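You operate a simulated robot arm through the tools that you are given. There is no shell and no other tool.

You run a simulated robot arm. Do the job below in one go: nothing can be reset, and whatever is moved stays where it is left.

JOB
Paste the orange sheet onto the framed board and rub it flat.
Fine: yellow brush, paste pot, felt block; tools back. Set down upright: yellow brush. A coat counts when it lies all over at full strength: go over it till it gets no stronger.

It is judged by the outcome, as a careful person would: the job done as asked, and still so three seconds after it is handed in. It fails if anything else is knocked over, pushed out of place, dropped, spilled or broken. Flat cloth is picked up by pressing the open fingertips on it (5 to 10 N) and closing them slowly along it; thin cloth reads only 2 to 8 mm in the jaws.

ROBOT AND FRAMES
A 7-joint arm with a two-finger parallel gripper, fixed in place. Base frame: the origin is at the foot of the arm, x ahead of it, y to its left, z up. Units: cm, degrees, N and s.
With the tool pointing down near the work surface it reaches from about 44 to 70 cm from the base axis. Its first joint turns from -166.0 to 166.0 degrees. Payload 1.57 kg.
Tool frame: the origin (TCP) lies between the finger pads and is the grasp point; the fingertips stand 3 cm ahead of it; z points along the fingers, y is the line along which they close. The gripper opens to 8 cm. The fingers are 1.7 cm wide and 1.2 cm thick; the gripper's body (4 by 8.2 cm) begins 8 cm behind the TCP.
Orientation is that of the tool frame in the base frame, as [roll, pitch, yaw] about the fixed x, y, z axes, in that order (R = Rz(yaw) Ry(pitch) Rx(roll)). With the fingers straight down and closing along the base's y, the tool's x points along the base's -x, its y along +y and its z along -z.

CONTROLS
- The arm moves only by the tool apply_moves. Its arguments are lists of equal length, an entry for each row: "delta_pos": the shift along the tool's x, y, z in units of 20 mm (1.0 is 20 mm), a list of three; "rot": the turn, a rotation vector about the tool's x, y, z in units of 6 degrees (1.0 is 6 degrees), a list of three; "claw": the opening, from 0 (shut) to 1 (fully open). In form: {"delta_pos": [[x, y, z], ...], "rot": [[wx, wy, wz], ...], "claw": [claw, ...]}. A call has 1 to 20 rows; each row shifts and turns the commanded pose from where the row before left it, along the tool's axes as they then stand. A call with a number of a shift or a turn outside -1 to 1 is refused whole. A row lasts 0.2 s, in which the tool goes at most 5 cm and 8.6 degrees; a call with a longer step from one row to the next is refused whole, and so is a gripper value outside its range. Where a pose cannot be reached the arm comes as near as it can. A force on the tool above 40 N (or 10 N above the force at the start of the call, whichever is more), or a blocked arm, ends the call early, and 0.2 s more pass. Each finger travels about 15.3 cm/s and halts on what it meets, pressing with about 42 N; the grip force reading is that of the motor and also rises with nothing between the fingers. The clock runs only during rows and for 0.2 s after the last one: add rows that do not move to give the fingers time. It gives the time, the measured TCP pose, the force on the tool (base axes), the opening and the grip force at its end, in the units of the frame above (readings bear some noise), with the torque about the TCP (base axes, N m) and any sound that the robot's microphone picked up.
- Cameras (640 x 400 px; columns grow to the right, rows downward): "scene" is fixed at [21.93, 64.94, 165.41]; the picture's right is [-0.67, -0.74, 0.00], its down [-0.61, 0.55, -0.57] and it looks along [0.43, -0.38, -0.82] (base axes); focal length 237 px, centre (320, 200). "wrist" rides on the gripper at [7.2, -0.7, -12.2] in the tool frame; the picture's right is [0.09, 1.00, 0.00], its down [-0.84, 0.08, -0.54] and it looks along [-0.54, 0.05, 0.84] (tool axes); focal length 238 px, centre (320, 200). There is no depth. A picture from a camera that has moved, and an enlarged one, comes with that camera's place and axes in the base frame and with its lens.
- camera(camera): a new picture of that camera. No time passes.
- enlarge(camera, box): a new picture of the part [left, top, right, bottom] of that camera's present view, enlarged. No time passes.
- finish_job(): hands the job in; it is judged then, once.

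Places have to be worked out from the pictures, the camera data and where the tool is seen. Open the gripper and draw the arm clear of the work before you hand the job in, unless the task says otherwise.

The tools are called after "Emit:" as a command line: name --argument value ..., lists and objects as JSON in quotes. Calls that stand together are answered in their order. apply_moves: Moves the arm, as the interface text tells. Its arguments: {"type":"object","properties":{"delta_pos":{"type":"array","items":{"type":"array","items":{"type":"number"}}},"rot":{"type":"array","items":{"type":"array","items":{"type":"number"}}},"claw":{"type":"array","items":{"type":"number"}}},"required":["delta_pos","rot","claw"]} The other tools are called the same way: camera (camera) takes a picture; enlarge (camera, box) takes an enlarged picture of a part of a camera's view; finish_job () hands the job in.

At the start:

```text
t: 0.0
ee_pos: [52.13, 10.84, 132.02]
ee_rot: [-179.9, 0.0, 180.0]
force: [-0.1, -0.3, 1.0]
moment: [0.03, 0.0, -0.01]
grip_width: 8.01
gripper_force: 0.1
```

scene: 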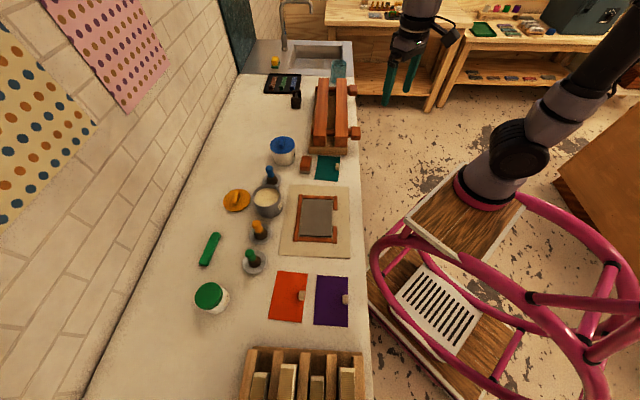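
wrist: 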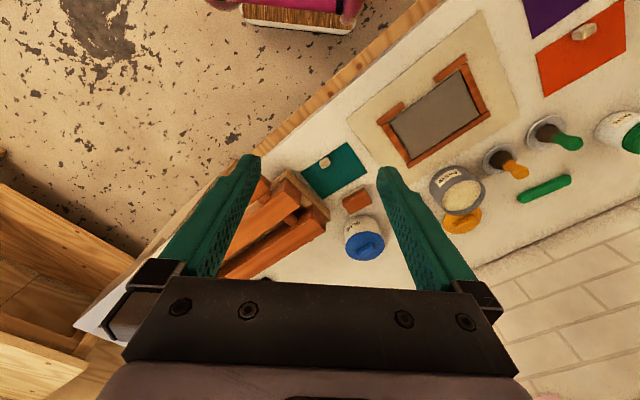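

I start by looking more closely at the bench to place things: the framed board, paste pot, brushes, the orange sheet, the felt block.

Emit:
enlarge --camera "scene" --box '[180, 120, 380, 245]'

Emit:
enlarge --camera "scene" --box '[180, 220, 380, 345]'

Emit:
enlarge --camera "wrist" --box '[320, 0, 640, 200]'

Emit:
enlarge --camera "wrist" --box '[220, 100, 480, 262]'

```text
3.20 times, centred on (280, 182) of scene
camera zoom: at [21.93, 64.94, 165.41], right [-0.67, -0.74, 0.0], down [-0.61, 0.55, -0.57], along [0.43, -0.38, -0.82], focal length 758 px, centre (448, 256)
```

zoom: 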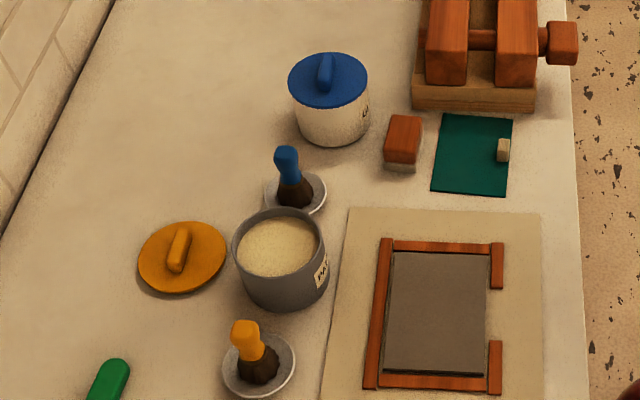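

```text
3.20 times, centred on (280, 282) of scene
camera zoom: at [21.93, 64.94, 165.41], right [-0.67, -0.74, 0.0], down [-0.61, 0.55, -0.57], along [0.43, -0.38, -0.82], focal length 758 px, centre (448, -64)
```

zoom: 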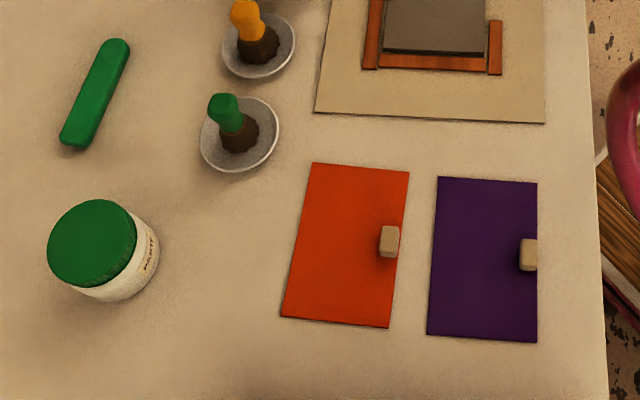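

```text
2.00 times, centred on (480, 100) of wrist
camera zoom: at [44.86, 10.19, 144.31], right [-0.09, 1.0, 0.0], down [0.84, 0.08, 0.54], along [0.54, 0.05, -0.84], focal length 477 px, centre (0, 400)
```

zoom: 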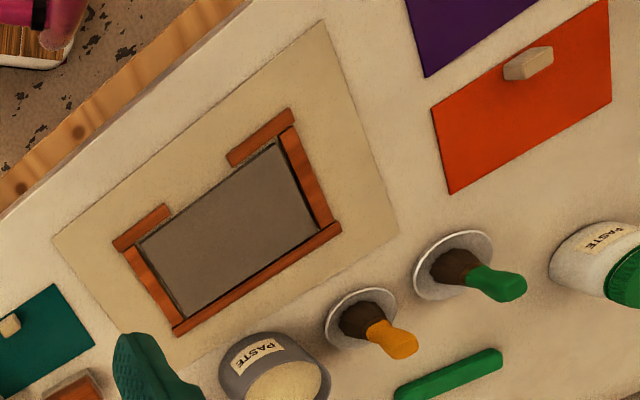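

```text
2.46 times, centred on (350, 181) of wrist
camera zoom: at [44.86, 10.19, 144.31], right [-0.09, 1.0, 0.0], down [0.84, 0.08, 0.54], along [0.54, 0.05, -0.84], focal length 587 px, centre (246, 247)
```

zoom: 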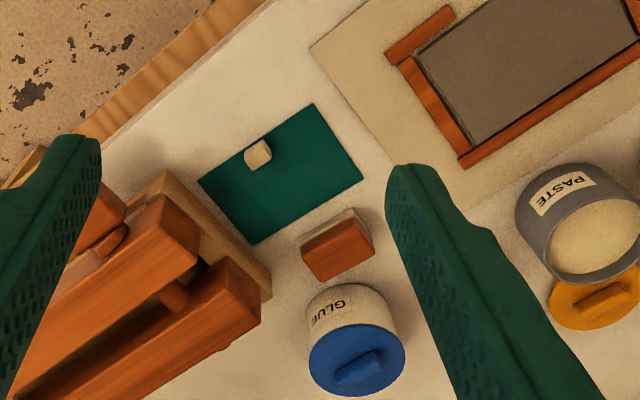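

The bench runs at about 48° to the base x axis, its top at about z 90, and the board centre is near (55, 36). I move the empty tool above the work at a safe height and turn it to line up with the bench for better pictures.

Emit:
apply_moves --delta_pos '[[0.18, 0.95, 0.7], [0.18, 0.95, 0.7], [0.18, 0.95, 0.7], [0.18, 0.95, 0.7], [0.18, 0.95, 0.7], [0.18, 0.95, 0.7], [0.18, 0.95, 0.7], [0.18, 0.95, 0.7], [0.18, 0.95, 0.7], [0.18, 0.95, 0.7], [0.18, 0.95, 0.7], [0, 0, 0], [0, 0, 0], [0, 0, 0], [0, 0, 0], [0, 0, 0], [0, 0, 0], [0, 0, 0], [0, 0, 0], [0, 0, 0]]' --rot '[[0, 0, 0], [0, 0, 0], [0, 0, 0], [0, 0, 0], [0, 0, 0], [0, 0, 0], [0, 0, 0], [0, 0, 0], [0, 0, 0], [0, 0, 0], [0, 0, 0], [0, 0, -1], [0, 0, -1], [0, 0, -1], [0, 0, -1], [0, 0, -1], [0, 0, -1], [0, 0, -1], [0, 0, -1], [0, 0, 0]]' --claw '[1, 1, 1, 1, 1, 1, 1, 1, 1, 1, 1, 1, 1, 1, 1, 1, 1, 1, 1, 1]'

Emit:
camera --camera "wrist"

Emit:
camera --camera "scene"

```text
t: 4.2
ee_pos: [48.25, 31.67, 116.68]
ee_rot: [-180.0, 0.0, -132.0]
force: [0.3, 0.0, 0.2]
moment: [0.0, 0.04, 0.01]
grip_width: 8.01
gripper_force: 0.2
```

```text
taken
camera wrist: at [43.8, 26.03, 128.91], right [-0.8, 0.6, 0.0], down [0.5, 0.67, 0.54], along [0.32, 0.43, -0.84], focal length 238 px, centre (320, 200)
```

wrist: 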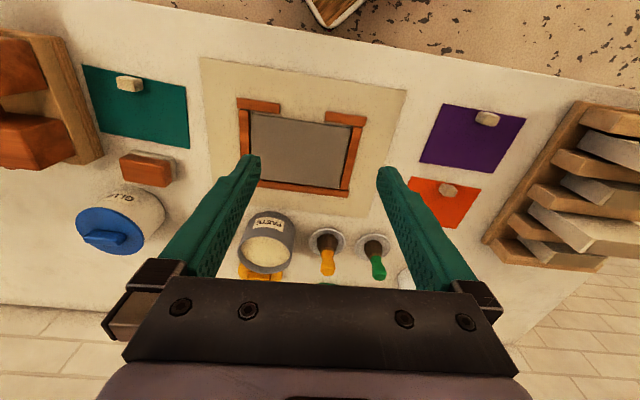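

```text
taken
```

scene: 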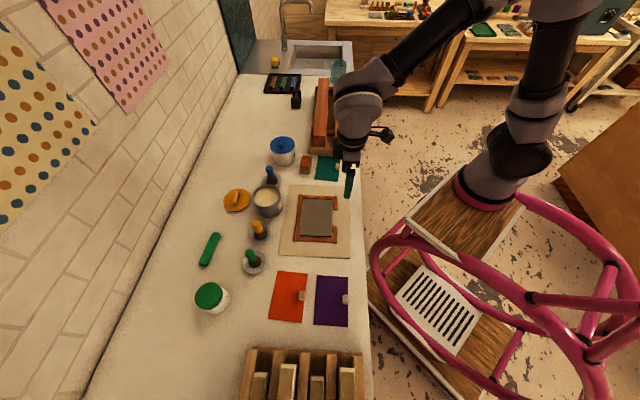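

The two views agree: board centre is near (55.2, 36.0), z about 91. I enlarge the wrist picture to read details of the brush, pot, felt block and sheets.

Emit:
enlarge --camera "wrist" --box '[190, 50, 430, 200]'

Emit:
enlarge --camera "wrist" --box '[220, 190, 420, 290]'

Emit:
enlarge --camera "wrist" --box '[380, 80, 560, 240]'

Emit:
enlarge --camera "wrist" --box '[60, 50, 220, 270]'

```text
2.67 times, centred on (310, 125) of wrist
camera zoom: at [43.8, 26.03, 128.91], right [-0.8, 0.6, 0.0], down [0.5, 0.67, 0.54], along [0.32, 0.43, -0.84], focal length 636 px, centre (347, 400)
```

zoom: 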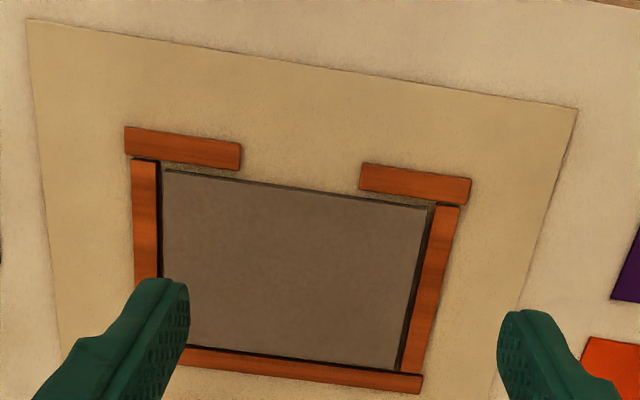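

```text
3.20 times, centred on (320, 240) of wrist
camera zoom: at [43.8, 26.03, 128.91], right [-0.8, 0.6, 0.0], down [0.5, 0.67, 0.54], along [0.32, 0.43, -0.84], focal length 763 px, centre (320, 72)
```

zoom: 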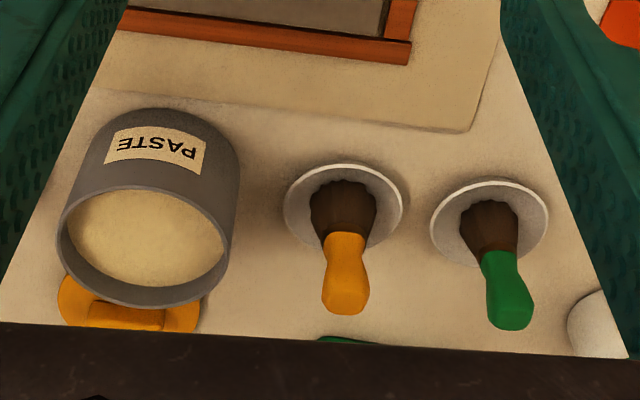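

```text
2.50 times, centred on (470, 160) of wrist
camera zoom: at [43.8, 26.03, 128.91], right [-0.8, 0.6, 0.0], down [0.5, 0.67, 0.54], along [0.32, 0.43, -0.84], focal length 596 px, centre (-55, 300)
```

zoom: 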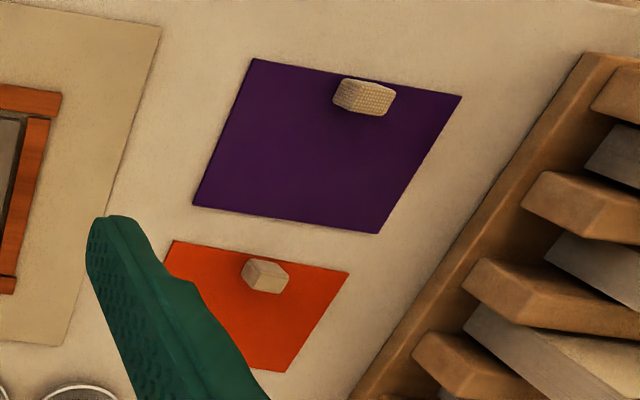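

```text
1.82 times, centred on (140, 160) of wrist
camera zoom: at [43.8, 26.03, 128.91], right [-0.8, 0.6, 0.0], down [0.5, 0.67, 0.54], along [0.32, 0.43, -0.84], focal length 433 px, centre (647, 273)
```

zoom: 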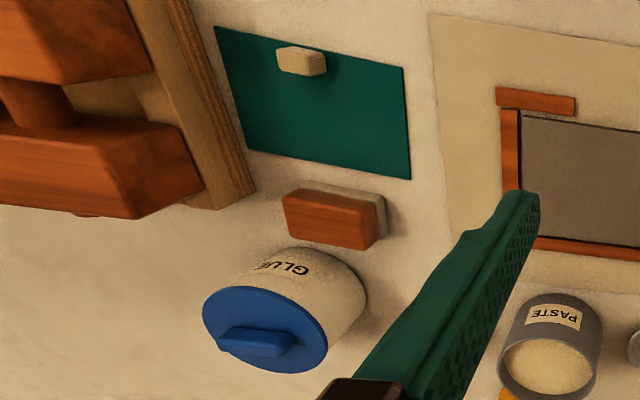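

The yellow brush stands at about (63.9, 55.4) with its top near z 98; that is far out, so I test the reach by moving over it with the tool straight down at a safe height.

Emit:
apply_moves --delta_pos '[[-1, 0.15, 0.1], [-1, 0.15, 0.1], [-1, 0.15, 0.1], [-1, 0.15, 0.1], [-1, 0.15, 0.1], [-1, 0.15, 0.1], [-1, 0.15, 0.1], [-1, 0.15, 0.1], [-1, 0.15, 0.1], [-1, 0.15, 0.1], [-1, 0.15, 0.1], [-1, 0.15, 0.1], [-1, 0.15, 0.1], [-1, 0.15, 0.1], [0, 0, 0], [0, 0, 0]]' --rot '[[0, 0, 0], [0, 0, 0], [0, 0, 0], [0, 0, 0], [0, 0, 0], [0, 0, 0], [0, 0, 0], [0, 0, 0], [0, 0, 0], [0, 0, 0], [0, 0, 0], [0, 0, 0], [0, 0, 0], [0, 0, 0], [0, 0, 0], [0, 0, 0]]' --claw '[1, 1, 1, 1, 1, 1, 1, 1, 1, 1, 1, 1, 1, 1, 1, 1]'

Emit:
camera --camera "wrist"

Emit:
camera --camera "scene"

```text
t: 7.6
ee_pos: [63.99, 55.23, 113.88]
ee_rot: [180.0, 0.0, -132.0]
force: [-0.2, -0.5, 0.2]
moment: [0.03, 0.0, 0.04]
grip_width: 8.01
gripper_force: 0.1
```

```text
taken
camera wrist: at [59.56, 49.58, 126.11], right [-0.8, 0.6, 0.0], down [0.5, 0.67, 0.54], along [0.32, 0.43, -0.84], focal length 238 px, centre (320, 200)
```

wrist: 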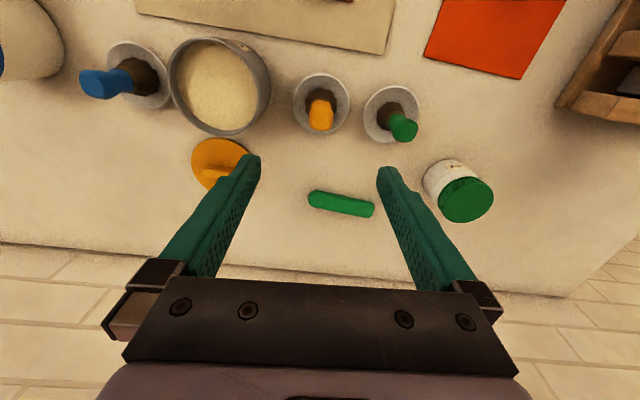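

```text
taken
```

scene: 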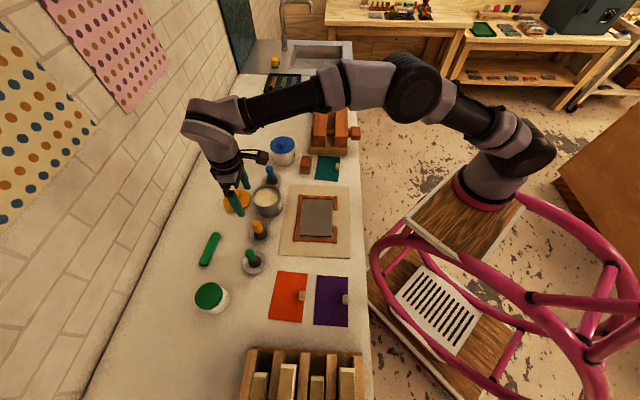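

The reach is fine. I enlarge this closer view of brush, dish and pot to measure them.

Emit:
enlarge --camera "wrist" --box '[260, 50, 440, 162]'

Emit:
enlarge --camera "wrist" --box '[70, 20, 290, 158]'

Emit:
enlarge --camera "wrist" --box '[380, 0, 600, 138]'

```text
3.56 times, centred on (350, 106) of wrist
camera zoom: at [59.56, 49.58, 126.11], right [-0.8, 0.6, 0.0], down [0.5, 0.67, 0.54], along [0.32, 0.43, -0.84], focal length 848 px, centre (213, 534)
```

zoom: 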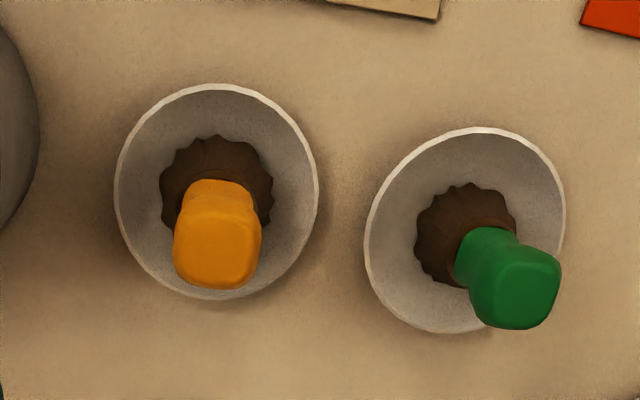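

```text
2.90 times, centred on (180, 89) of wrist
camera zoom: at [59.56, 49.58, 126.11], right [-0.8, 0.6, 0.0], down [0.5, 0.67, 0.54], along [0.32, 0.43, -0.84], focal length 691 px, centre (726, 522)
```

zoom: 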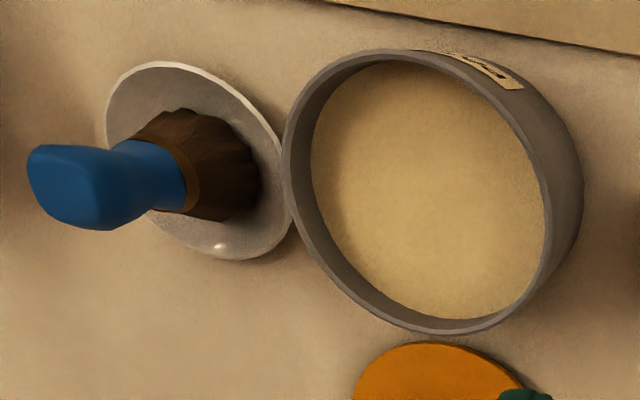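

```text
2.90 times, centred on (490, 69) of wrist
camera zoom: at [59.56, 49.58, 126.11], right [-0.8, 0.6, 0.0], down [0.5, 0.67, 0.54], along [0.32, 0.43, -0.84], focal length 691 px, centre (-173, 580)
```

zoom: 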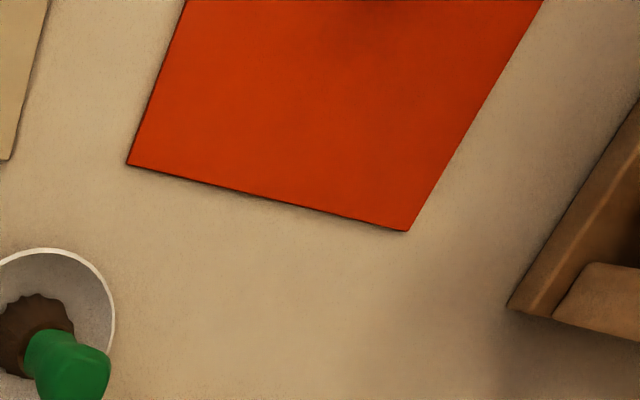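

Triangulated: brush axis about (63.4, 54.95), top z 98.6, dish rim z 91.3; pot rim centre (71.1, 45.5, 97.0), paste about 1 cm below the rim. I descend over the yellow brush with part-open fingers, tips staying above the dish.

Emit:
apply_moves --delta_pos '[[0.295, 0.1, 0], [0, 0, 1], [0, 0, 1], [0, 0, 1], [0, 0, 1], [0, 0, 1], [0, 0, 0.7], [0, 0, 0]]' --rot '[[0, 0, 0], [0, 0, 0], [0, 0, 0], [0, 0, 0], [0, 0, 0], [0, 0, 0], [0, 0, 0], [0, 0, 0]]' --claw '[0.7, 0.7, 0.7, 0.7, 0.7, 0.7, 0.7, 0.7]'

Emit:
camera --camera "wrist"

Emit:
enlarge --camera "scene" --box '[200, 150, 320, 290]'

```text
t: 9.4
ee_pos: [63.54, 55.05, 102.42]
ee_rot: [-179.9, -0.1, -132.1]
force: [0.7, -1.4, 0.6]
moment: [0.0, 0.0, -0.01]
grip_width: 5.59
gripper_force: 0.1
```

```text
taken
camera wrist: at [59.07, 49.34, 114.67], right [-0.8, 0.6, 0.0], down [0.5, 0.67, 0.54], along [0.32, 0.43, -0.84], focal length 238 px, centre (320, 200)
```

wrist: 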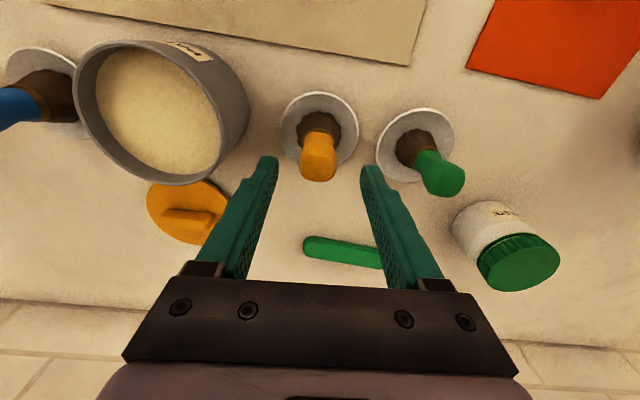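

```text
2.86 times, centred on (260, 220) of scene
camera zoom: at [21.93, 64.94, 165.41], right [-0.67, -0.74, 0.0], down [-0.61, 0.55, -0.57], along [0.43, -0.38, -0.82], focal length 676 px, centre (491, 143)
```

zoom: 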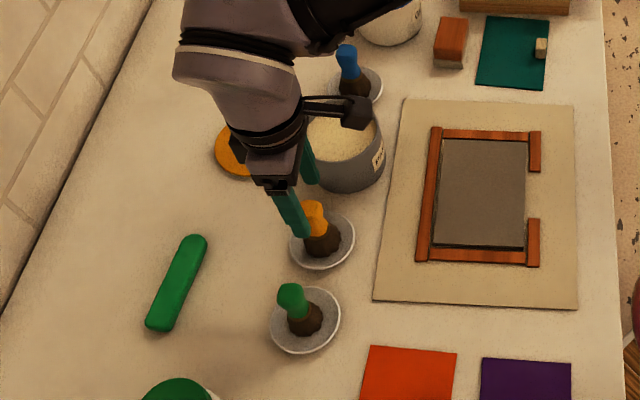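

Fingers straddle the handle centrally. I descend the last 5 cm and close on the handle.

Emit:
apply_moves --delta_pos '[[0, 0, 0.7], [0, 0, 0.7], [0, 0, 0.7], [0, 0, 0.45], [0, 0, 0], [0, 0, 0], [0, 0, 0], [0, 0, 0], [0, 0, 0], [0, 0, 0]]' --rot '[[0, 0, 0], [0, 0, 0], [0, 0, 0], [0, 0, 0], [0, 0, 0], [0, 0, 0], [0, 0, 0], [0, 0, 0], [0, 0, 0], [0, 0, 0]]' --claw '[0.7, 0.7, 0.7, 0.7, 0.7, 0.5, 0.4, 0.3, 0.2, 0.1]'

Emit:
camera --camera "wrist"

```text
t: 11.6
ee_pos: [63.21, 55.07, 97.36]
ee_rot: [180.0, -0.1, -132.0]
force: [0.6, 0.9, 0.0]
moment: [-0.07, -0.05, -0.02]
grip_width: 4.05
gripper_force: 42.3
```

```text
taken
camera wrist: at [58.94, 49.3, 109.66], right [-0.8, 0.6, 0.0], down [0.5, 0.67, 0.54], along [0.32, 0.43, -0.84], focal length 238 px, centre (320, 200)
```

wrist: 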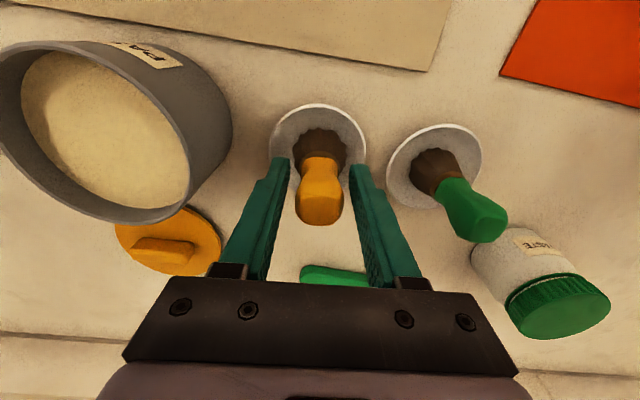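

The jaws stopped at 4.05 cm, which is the bristle bulge rather than the handle, so the tips are too low. I open, raise about 1.4 cm and close again on the yellow part.

Emit:
apply_moves --delta_pos '[[0, 0, 0], [0, 0, 0], [0, 0, -0.7], [0, 0, 0], [0, 0, 0], [0, 0, 0], [0, 0, 0], [0, 0, 0], [0, 0, 0], [0, 0, 0]]' --rot '[[0, 0, 0], [0, 0, 0], [0, 0, 0], [0, 0, 0], [0, 0, 0], [0, 0, 0], [0, 0, 0], [0, 0, 0], [0, 0, 0], [0, 0, 0]]' --claw '[0.6, 0.7, 0.7, 0.65, 0.5, 0.4, 0.3, 0.2, 0.1, 0.1]'

Emit:
camera --camera "wrist"

```text
t: 13.8
ee_pos: [63.2, 55.07, 98.71]
ee_rot: [180.0, 0.0, -132.0]
force: [0.5, 0.7, 0.4]
moment: [-0.01, -0.02, 0.01]
grip_width: 2.71
gripper_force: 37.4
```

```text
taken
camera wrist: at [58.85, 49.34, 111.11], right [-0.8, 0.6, 0.0], down [0.5, 0.67, 0.54], along [0.32, 0.43, -0.84], focal length 238 px, centre (320, 200)
```

wrist: 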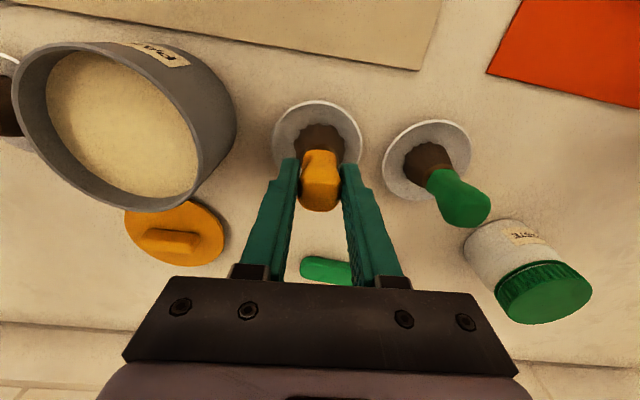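

Now it holds the handle at 2.7 cm. I lift slowly and check that the brush comes out and the dish stays.

Emit:
apply_moves --delta_pos '[[0, 0, 0], [0, 0, -0.3], [0, 0, -0.6], [0, 0, -0.9], [0, 0, -0.9], [0, 0, -0.9], [0, 0, -0.9], [0, 0, -0.9], [0, 0, 0]]' --rot '[[0, 0, 0], [0, 0, 0], [0, 0, 0], [0, 0, 0], [0, 0, 0], [0, 0, 0], [0, 0, 0], [0, 0, 0], [0, 0, 0]]' --claw '[0.1, 0.1, 0.1, 0.1, 0.1, 0.1, 0.1, 0.1, 0.1]'

Emit:
camera --camera "wrist"

Emit:
enlarge --camera "scene" --box '[200, 150, 320, 290]'

```text
t: 15.8
ee_pos: [63.27, 55.06, 109.51]
ee_rot: [180.0, -0.1, -132.0]
force: [-1.0, -0.5, -0.7]
moment: [0.01, 0.04, -0.02]
grip_width: 2.68
gripper_force: 37.5
```

```text
taken
camera wrist: at [58.98, 49.29, 121.76], right [-0.8, 0.6, 0.0], down [0.5, 0.67, 0.54], along [0.32, 0.43, -0.84], focal length 238 px, centre (320, 200)
```

wrist: 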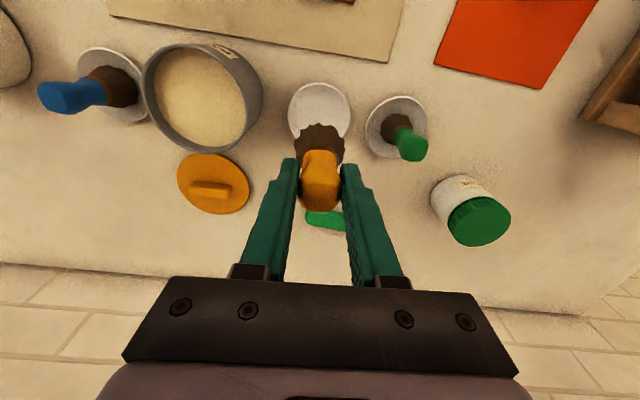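

```text
2.86 times, centred on (260, 220) of scene
camera zoom: at [21.93, 64.94, 165.41], right [-0.67, -0.74, 0.0], down [-0.61, 0.55, -0.57], along [0.43, -0.38, -0.82], focal length 676 px, centre (491, 143)
```

zoom: 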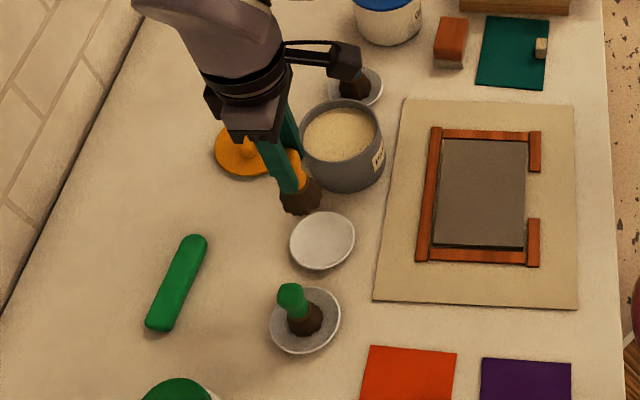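

Brush is held upright, dish undisturbed. I carry it over the paste pot centre at this height.

Emit:
apply_moves --delta_pos '[[0.15, -0.87, 0], [0.15, -0.87, 0], [0.13, -0.87, 0], [0.13, -0.87, 0], [0.13, -0.87, 0], [0.12, -0.87, 0], [0.12, -0.88, 0], [0, 0, 0]]' --rot '[[0, 0, 0], [0, 0, 0], [0, 0, 0], [0, 0, 0], [0, 0, 0], [0, 0, 0], [0, 0, 0], [0, 0, 0]]' --claw '[0.1, 0.1, 0.1, 0.1, 0.1, 0.1, 0.1, 0.1]'

Emit:
camera --camera "wrist"

Emit:
enlarge --camera "scene" --box '[200, 120, 320, 260]'

```text
t: 17.6
ee_pos: [70.82, 45.31, 109.41]
ee_rot: [180.0, 0.0, -132.1]
force: [-0.5, 0.3, -0.1]
moment: [-0.03, -0.02, -0.01]
grip_width: 2.7
gripper_force: 38.1
```

```text
taken
camera wrist: at [66.52, 39.58, 121.69], right [-0.8, 0.6, 0.0], down [0.5, 0.67, 0.54], along [0.32, 0.43, -0.84], focal length 238 px, centre (320, 200)
```

wrist: 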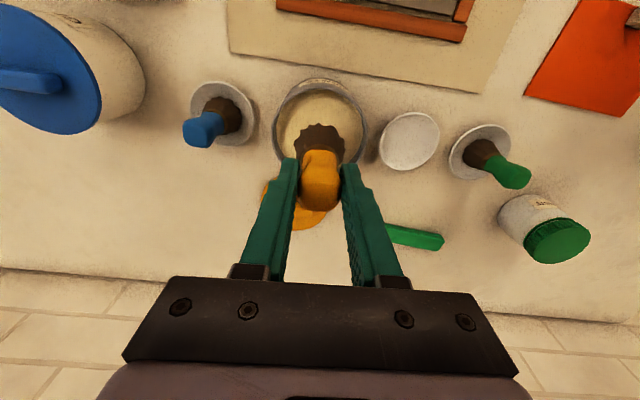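

```text
2.86 times, centred on (260, 190) of scene
camera zoom: at [21.93, 64.94, 165.41], right [-0.67, -0.74, 0.0], down [-0.61, 0.55, -0.57], along [0.43, -0.38, -0.82], focal length 676 px, centre (491, 229)
```

zoom: 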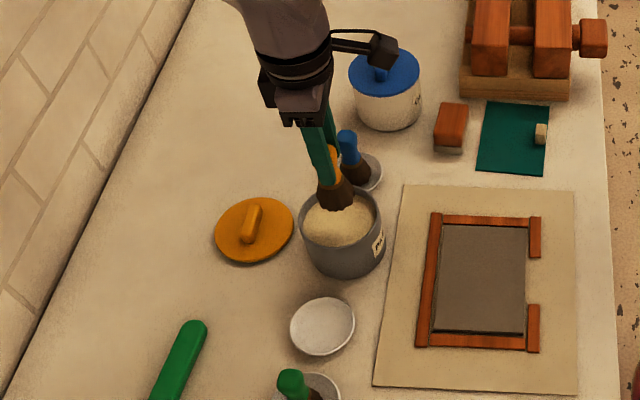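

Centred over the pot. I lower the bristles into the paste, watching the force, then raise again.

Emit:
apply_moves --delta_pos '[[0.05, 0, 0.8], [0, 0, 0.8], [0, 0, 0.6], [0, 0, 0.5], [0, 0, 0.4], [0, 0, 0.2], [0, 0, 0]]' --rot '[[0, 0, 0], [0, 0, 0], [0, 0, 0], [0, 0, 0], [0, 0, 0], [0, 0, 0], [0, 0, 0]]' --claw '[0.1, 0.1, 0.1, 0.1, 0.1, 0.1, 0.1]'

Emit:
camera --camera "wrist"

Emit:
enlarge --camera "scene" --box '[220, 150, 310, 240]'

```text
t: 18.8
ee_pos: [71.07, 45.45, 104.13]
ee_rot: [-180.0, 0.5, -132.0]
force: [0.3, -0.7, 9.2]
moment: [0.11, -0.07, 0.01]
grip_width: 2.69
gripper_force: 37.4
stopped in row 5: the force on the tool passed its limit at 53 N (the readings are from after the stop); the commanded pose is now the measured one
```

```text
taken
camera wrist: at [66.58, 39.7, 116.35], right [-0.8, 0.6, 0.0], down [0.5, 0.67, 0.55], along [0.33, 0.44, -0.84], focal length 238 px, centre (320, 200)
```

wrist: 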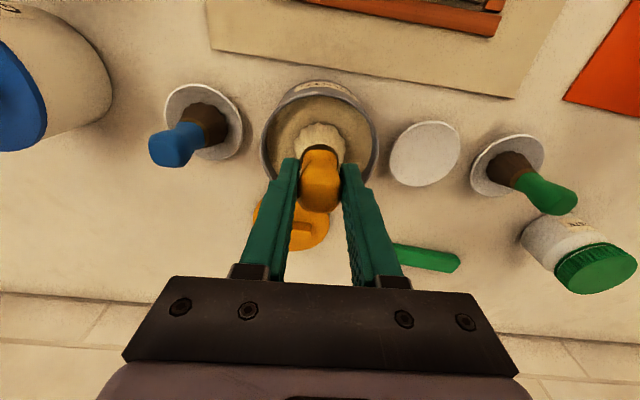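

```text
4.44 times, centred on (265, 195) of scene
camera zoom: at [21.93, 64.94, 165.41], right [-0.67, -0.74, 0.0], down [-0.61, 0.55, -0.57], along [0.43, -0.38, -0.82], focal length 1052 px, centre (564, 222)
```

zoom: 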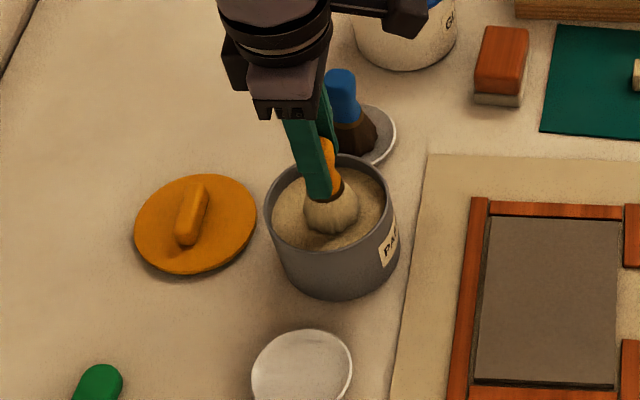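

The bristles have turned pale with paste; the paste surface is solid at about z 96. I lift out and move to a spot beside the board where the camera sees it unobstructed.

Emit:
apply_moves --delta_pos '[[0, 0, -0.5], [0, 0, -1], [0, 0, -1], [0, 0, -1], [0, 0, -1], [1, -0.09, 0], [1, -0.09, 0], [1, -0.09, 0], [1, -0.09, 0], [1, -0.09, 0], [1, -0.09, 0], [1, -0.09, 0], [1, -0.09, 0], [1, -0.09, 0], [1, -0.09, 0], [1, -0.09, 0], [1, -0.09, 0], [0.8, 0, 0], [0, 0, 0]]' --rot '[[0, 0, 0], [0, 0, 0], [0, 0, 0], [0, 0, 0], [0, 0, 0], [0, 0, 0], [0, 0, 0], [0, 0, 0], [0, 0, 0], [0, 0, 0], [0, 0, 0], [0, 0, 0], [0, 0, 0], [0, 0, 0], [0, 0, 0], [0, 0, 0], [0, 0, 0], [0, 0, 0], [0, 0, 0]]' --claw '[0.1, 0.1, 0.1, 0.1, 0.1, 0.1, 0.1, 0.1, 0.1, 0.1, 0.1, 0.1, 0.1, 0.1, 0.1, 0.1, 0.1, 0.1, 0.1]'

Emit:
camera --camera "wrist"

Emit:
camera --camera "scene"

Emit:
enlarge --camera "wrist" --box '[240, 80, 480, 230]'

```text
t: 22.8
ee_pos: [55.43, 25.22, 112.91]
ee_rot: [-180.0, 0.4, -132.1]
force: [0.5, 0.4, -0.9]
moment: [0.01, -0.03, -0.01]
grip_width: 2.69
gripper_force: 37.0
```

```text
taken
camera wrist: at [51.05, 19.34, 125.04], right [-0.8, 0.6, 0.0], down [0.5, 0.67, 0.55], along [0.33, 0.44, -0.84], focal length 238 px, centre (320, 200)
```

wrist: 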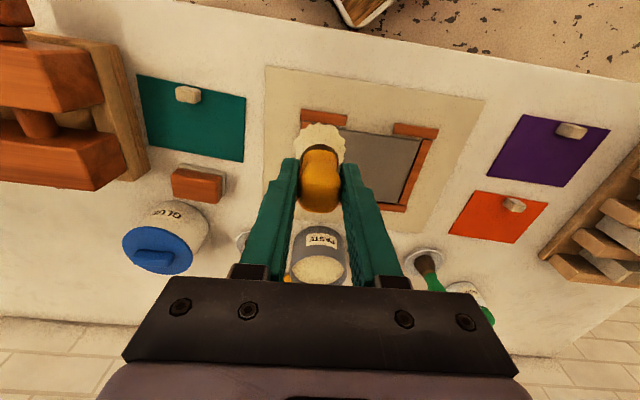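

```text
taken
```

scene: 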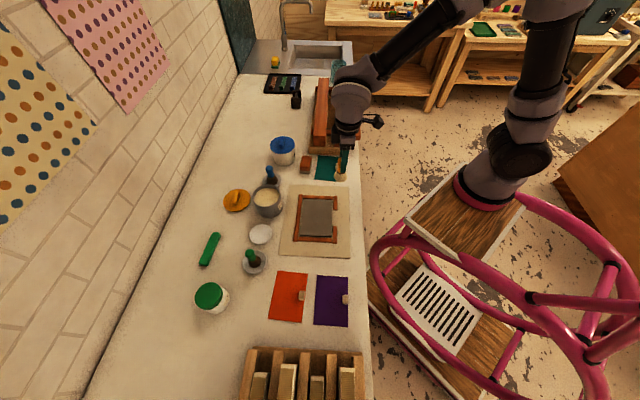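

```text
2.67 times, centred on (360, 155) of wrist
camera zoom: at [51.05, 19.34, 125.04], right [-0.8, 0.6, 0.0], down [0.5, 0.67, 0.55], along [0.33, 0.44, -0.84], focal length 636 px, centre (213, 320)
```

zoom: 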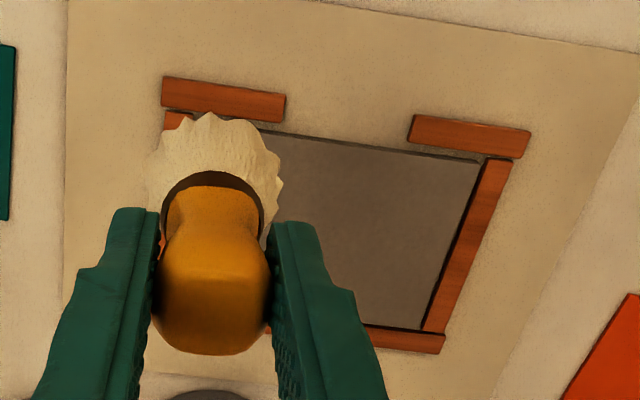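

Brush is loaded. From the scene and wrist views the board is centred at (55.65, 36.27), 15.5 by 11.3 cm, long side at 135.7°. I turn the tool 2.3° to match and go above the near-left corner of the board.

Emit:
apply_moves --delta_pos '[[0, 0, 0], [-0.77, 0.34, 0.5], [-0.77, 0.34, 0.7], [-0.75, 0.34, 1.0], [0, 0, 1.0], [0, 0, 1.0], [0, 0, 0.5], [0, 0, 0]]' --rot '[[0, 0, 0.37], [0, 0, 0], [0, 0, 0], [0, 0, 0], [0, 0, 0], [0, 0, 0], [0, 0, 0], [0, 0, 0]]' --claw '[0.1, 0.1, 0.1, 0.1, 0.1, 0.1, 0.1, 0.1]'

Emit:
camera --camera "wrist"

Emit:
enlarge --camera "scene" --box '[270, 150, 380, 270]'

```text
t: 24.6
ee_pos: [57.18, 29.74, 103.53]
ee_rot: [180.0, 0.4, -134.3]
force: [0.7, 0.6, 0.0]
moment: [0.02, 0.01, 0.01]
grip_width: 2.69
gripper_force: 37.1
```

```text
taken
camera wrist: at [52.57, 24.16, 115.71], right [-0.78, 0.63, 0.0], down [0.53, 0.65, 0.55], along [0.34, 0.43, -0.84], focal length 238 px, centre (320, 200)
```

wrist: 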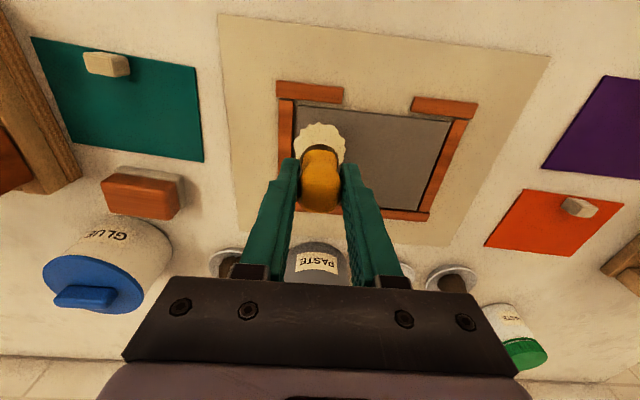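

```text
3.33 times, centred on (325, 210) of scene
camera zoom: at [21.93, 64.94, 165.41], right [-0.67, -0.74, 0.0], down [-0.61, 0.55, -0.57], along [0.43, -0.38, -0.82], focal length 789 px, centre (303, 167)
```

zoom: 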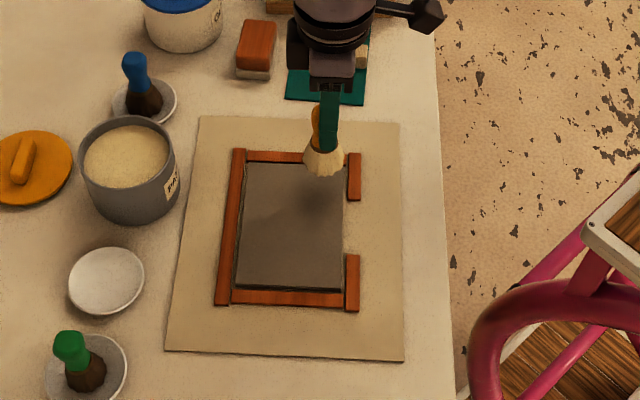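

The brush hangs over the board's near-left area as planned. I lower it gently until the bristles touch.

Emit:
apply_moves --delta_pos '[[0, 0, 0.8], [0, 0, 0.6], [0, 0, 0.3], [0, 0, 0.15], [0, 0, 0]]' --rot '[[0, 0, 0], [0, 0, 0], [0, 0, 0], [0, 0, 0], [0, 0, 0]]' --claw '[0.1, 0.1, 0.1, 0.1, 0.1]'

```text
t: 25.8
ee_pos: [57.23, 29.99, 99.97]
ee_rot: [180.0, 0.4, -134.2]
force: [-0.6, 0.1, -0.9]
moment: [0.01, 0.0, -0.02]
grip_width: 2.7
gripper_force: 37.0
```

Still free at TCP z 99.97. I continue in 2 mm steps until contact.

Emit:
apply_moves --delta_pos '[[0, 0, 0.1], [0, 0, 0.1], [0, 0, 0]]' --rot '[[0, 0, 0], [0, 0, 0], [0, 0, 0]]' --claw '[0.1, 0.1, 0.1]'

Emit:
enlarge --camera "scene" --box '[270, 150, 380, 270]'

```text
t: 26.6
ee_pos: [57.11, 29.86, 99.37]
ee_rot: [180.0, 0.4, -134.3]
force: [0.1, 0.5, -1.9]
moment: [0.0, 0.02, 0.02]
grip_width: 2.68
gripper_force: 38.1
```

```text
3.33 times, centred on (325, 210) of scene
camera zoom: at [21.93, 64.94, 165.41], right [-0.67, -0.74, 0.0], down [-0.61, 0.55, -0.57], along [0.43, -0.38, -0.82], focal length 789 px, centre (303, 167)
```

zoom: 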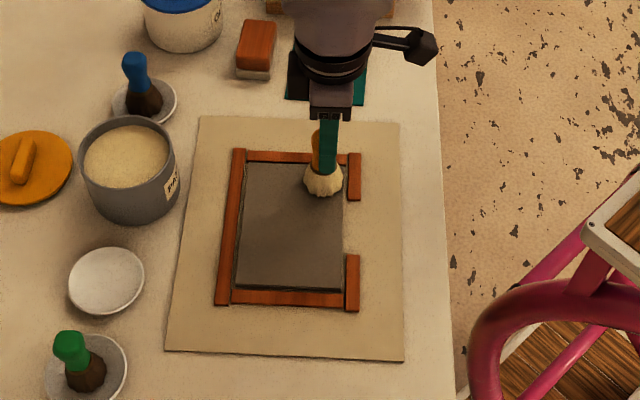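

Nearly on the surface, still no force. I go down two more small steps.

Emit:
apply_moves --delta_pos '[[0, 0, 0.1], [0, 0, 0.1], [0, 0, 0]]' --rot '[[0, 0, 0], [0, 0, 0], [0, 0, 0]]' --claw '[0.1, 0.1, 0.1]'

```text
t: 27.3
ee_pos: [57.28, 29.92, 99.36]
ee_rot: [-180.0, 0.6, -134.3]
force: [-2.7, -3.3, 16.6]
moment: [-0.22, 0.14, -0.01]
grip_width: 2.68
gripper_force: 38.2
stopped in row 3: the force on the tool passed its limit at 42 N (the readings are from after the stop); the commanded pose is now the measured one
```

Contact at TCP z about 99.3. I ease off slightly and sweep along the board's near side toward the right.

Emit:
apply_moves --delta_pos '[[0, 0, -0.03], [0, 0.5, 0], [0, 0.5, 0], [0, 0.5, 0], [0, 0.5, 0], [0, 0, 0]]' --rot '[[0, 0, 0], [0, 0, 0], [0, 0, 0], [0, 0, 0], [0, 0, 0], [0, 0, 0]]' --claw '[0.1, 0.1, 0.1, 0.1, 0.1, 0.1]'

Emit:
camera --camera "wrist"

Emit:
enlarge --camera "scene" --box '[280, 170, 360, 260]'

```text
t: 28.7
ee_pos: [54.36, 32.5, 99.38]
ee_rot: [-180.0, 0.5, -134.3]
force: [1.4, -2.2, 7.5]
moment: [-0.01, -0.19, -0.01]
grip_width: 2.69
gripper_force: 37.6
```

```text
taken
camera wrist: at [49.74, 26.95, 111.54], right [-0.78, 0.63, 0.0], down [0.53, 0.65, 0.55], along [0.35, 0.43, -0.84], focal length 238 px, centre (320, 200)
```

wrist: 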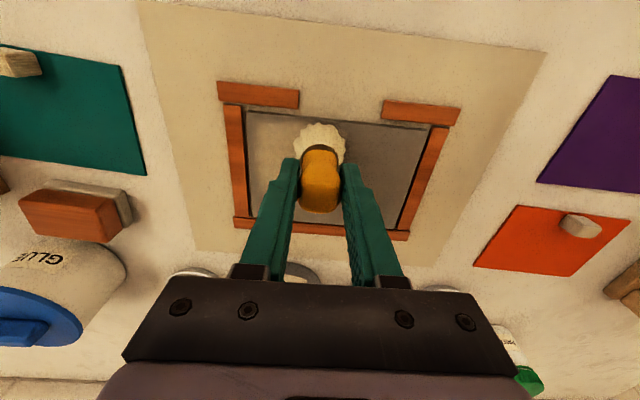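

```text
4.44 times, centred on (320, 215) of scene
camera zoom: at [21.93, 64.94, 165.41], right [-0.67, -0.74, 0.0], down [-0.61, 0.55, -0.57], along [0.43, -0.38, -0.82], focal length 1052 px, centre (320, 133)
```

zoom: 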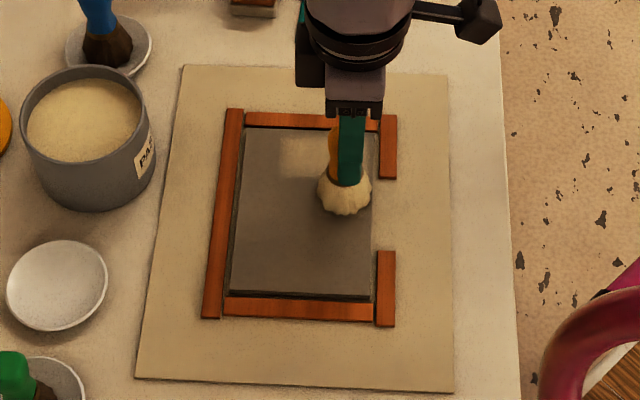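

The coat appears where the brush passed. I zoom in to judge how wide and strong a single pass is.

Emit:
enlarge --camera "wrist" --box '[210, 70, 470, 250]'

```text
2.22 times, centred on (340, 160) of wrist
camera zoom: at [49.74, 26.95, 111.54], right [-0.78, 0.63, 0.0], down [0.53, 0.65, 0.55], along [0.35, 0.43, -0.84], focal length 530 px, centre (276, 289)
```

zoom: 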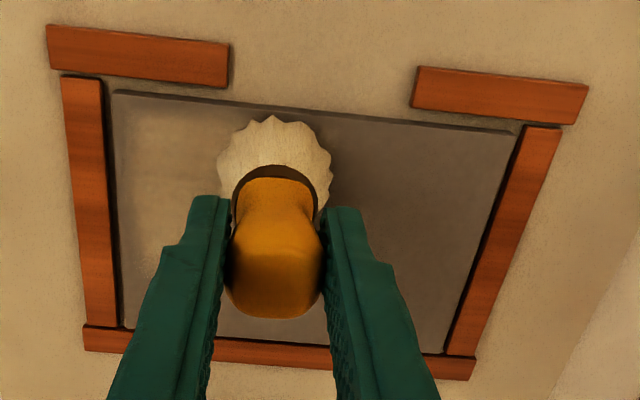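

A single pass leaves a light coat about 4 cm wide. I correct the half-degree tilt, and continue the near-side sweep to the right end.

Emit:
apply_moves --delta_pos '[[0, 0, 0], [0, 0.5, 0], [0, 0.5, 0], [0, 0.5, 0], [0, 0.5, 0], [0, 0.5, 0], [0, 0.5, 0], [0, 0.5, 0], [0, 0.2, 0], [0, 0, 0]]' --rot '[[0, 0.083, 0], [0, 0, 0], [0, 0, 0], [0, 0, 0], [0, 0, 0], [0, 0, 0], [0, 0, 0], [0, 0, 0], [0, 0, 0], [0, 0, 0]]' --claw '[0.1, 0.1, 0.1, 0.1, 0.1, 0.1, 0.1, 0.1, 0.1, 0.1]'

Emit:
enlarge --camera "wrist" --box '[130, 50, 450, 250]'

Emit:
enlarge --camera "scene" --box '[280, 170, 360, 260]'

```text
t: 30.9
ee_pos: [48.89, 37.81, 99.33]
ee_rot: [-180.0, 0.1, -134.3]
force: [6.0, -4.7, 20.9]
moment: [-0.03, -0.74, -0.12]
grip_width: 2.68
gripper_force: 37.5
```

```text
2.00 times, centred on (290, 150) of wrist
camera zoom: at [44.43, 32.18, 111.57], right [-0.78, 0.63, 0.0], down [0.53, 0.65, 0.54], along [0.34, 0.42, -0.84], focal length 477 px, centre (380, 300)
```

zoom: 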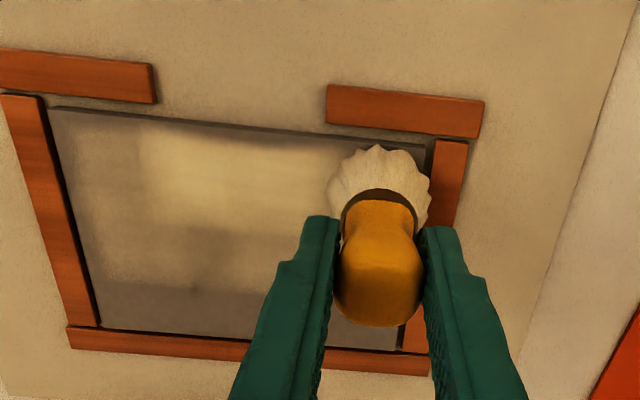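

```text
4.44 times, centred on (320, 215) of scene
camera zoom: at [21.93, 64.94, 165.41], right [-0.67, -0.74, 0.0], down [-0.61, 0.55, -0.57], along [0.43, -0.38, -0.82], focal length 1052 px, centre (320, 133)
```

zoom: 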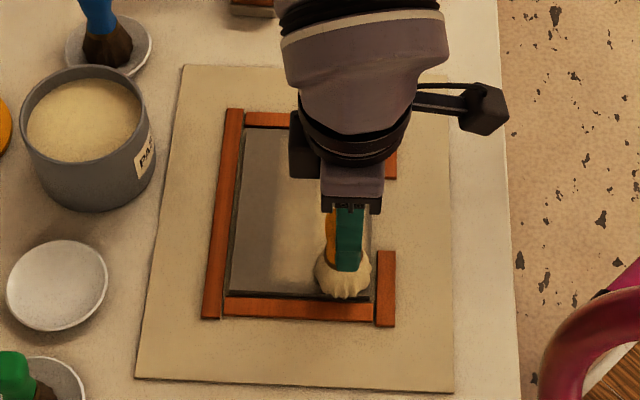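

The coat builds up; at the right end the brush brushes against the frame strip, so about 5.8 cm either side is the limit. I sweep back to the left and step inward.

Emit:
apply_moves --delta_pos '[[0, -0.1, -0.02], [0, -0.5, 0], [0, -0.5, 0], [0, -0.5, 0], [0, -0.5, 0], [0, -0.5, 0], [0, -0.5, 0], [0, -0.5, 0], [0, -0.5, 0], [0, -0.5, 0], [0, -0.5, 0], [0, -0.5, 0], [0, -0.17, 0], [-0.4, 0, 0], [-0.4, 0, 0], [0, 0, 0]]' --rot '[[0, 0, 0], [0, 0, 0], [0, 0, 0], [0, 0, 0], [0, 0, 0], [0, 0, 0], [0, 0, 0], [0, 0, 0], [0, 0, 0], [0, 0, 0], [0, 0, 0], [0, 0, 0], [0, 0, 0], [0, 0, 0], [0, 0, 0], [0, 0, 0]]' --claw '[0.1, 0.1, 0.1, 0.1, 0.1, 0.1, 0.1, 0.1, 0.1, 0.1, 0.1, 0.1, 0.1, 0.1, 0.1, 0.1]'

Emit:
enlarge --camera "wrist" --box '[200, 50, 520, 250]'

Emit:
enlarge --camera "scene" --box '[280, 170, 360, 260]'

```text
t: 34.3
ee_pos: [58.5, 30.72, 99.35]
ee_rot: [179.9, 0.0, -134.4]
force: [-1.3, -8.7, 20.1]
moment: [-0.39, -0.06, -0.08]
grip_width: 2.68
gripper_force: 37.7
```

```text
2.00 times, centred on (360, 150) of wrist
camera zoom: at [53.98, 25.26, 111.57], right [-0.78, 0.63, 0.0], down [0.53, 0.65, 0.54], along [0.34, 0.42, -0.84], focal length 477 px, centre (240, 300)
```

zoom: 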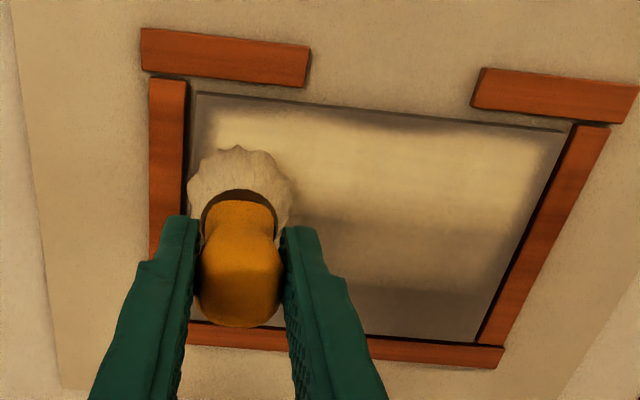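

```text
4.44 times, centred on (320, 215) of scene
camera zoom: at [21.93, 64.94, 165.41], right [-0.67, -0.74, 0.0], down [-0.61, 0.55, -0.57], along [0.43, -0.38, -0.82], focal length 1052 px, centre (320, 133)
```

zoom: 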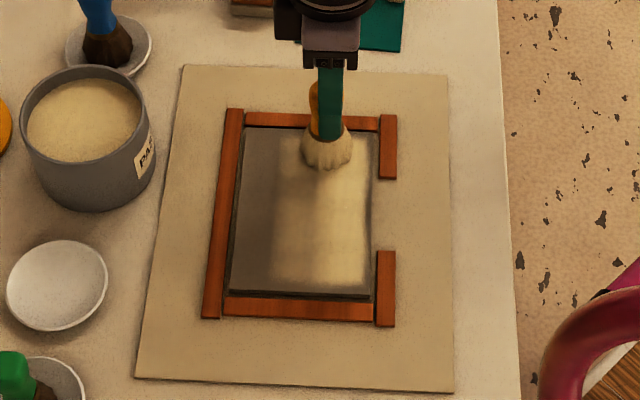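

The coat is clearly visible; near edge strip still thin. I continue the serpentine across the board: right, step, left.

Emit:
apply_moves --delta_pos '[[0, 0.7, -0.02], [0, 0.7, 0], [0, 0.7, 0], [0, 0.7, 0], [0, 0.7, 0], [0, 0.7, 0], [0, 0.7, 0], [0, 0.7, 0], [0, 0.1, 0], [-0.45, 0, 0], [-0.45, -0.1, 0], [0, -0.7, 0], [0, -0.7, 0], [0, -0.7, 0], [0, -0.7, 0], [0, -0.7, 0], [0, -0.7, 0], [0, -0.7, 0], [0, -0.7, 0], [0, 0, 0]]' --rot '[[0, 0, 0], [0, 0, 0], [0, 0, 0], [0, 0, 0], [0, 0, 0], [0, 0, 0], [0, 0, 0], [0, 0, 0], [0, 0, 0], [0, 0, 0], [0, 0, 0], [0, 0, 0], [0, 0, 0], [0, 0, 0], [0, 0, 0], [0, 0, 0], [0, 0, 0], [0, 0, 0], [0, 0, 0], [0, 0, 0]]' --claw '[0.1, 0.1, 0.1, 0.1, 0.1, 0.1, 0.1, 0.1, 0.1, 0.1, 0.1, 0.1, 0.1, 0.1, 0.1, 0.1, 0.1, 0.1, 0.1, 0.1]'

Emit:
enlarge --camera "scene" --box '[280, 170, 360, 260]'

Emit:
enlarge --camera "wrist" --box '[200, 30, 520, 230]'

```text
t: 38.5
ee_pos: [59.75, 32.22, 99.39]
ee_rot: [180.0, -0.1, -134.3]
force: [-0.3, 1.0, -0.4]
moment: [-0.01, -0.01, 0.0]
grip_width: 2.7
gripper_force: 37.4
```

```text
4.44 times, centred on (320, 215) of scene
camera zoom: at [21.93, 64.94, 165.41], right [-0.67, -0.74, 0.0], down [-0.61, 0.55, -0.57], along [0.43, -0.38, -0.82], focal length 1052 px, centre (320, 133)
```

zoom: 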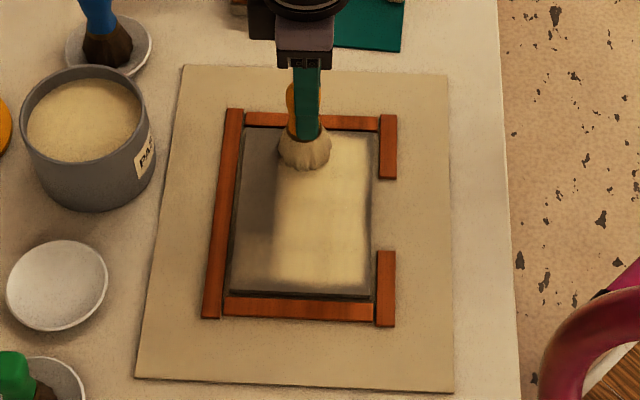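

```text
2.00 times, centred on (360, 130) of wrist
camera zoom: at [55.13, 26.65, 111.71], right [-0.78, 0.63, 0.0], down [0.53, 0.65, 0.54], along [0.34, 0.42, -0.84], focal length 477 px, centre (240, 340)
```

zoom: 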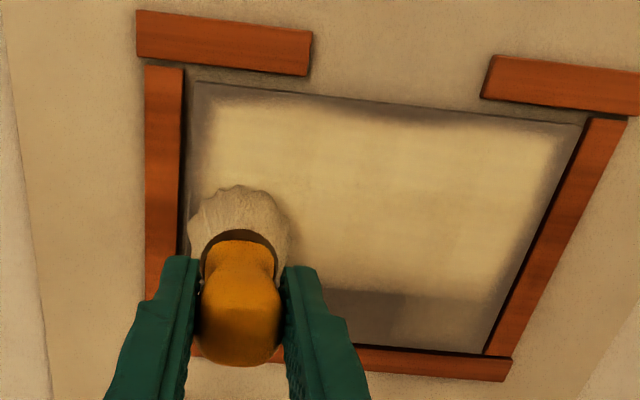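

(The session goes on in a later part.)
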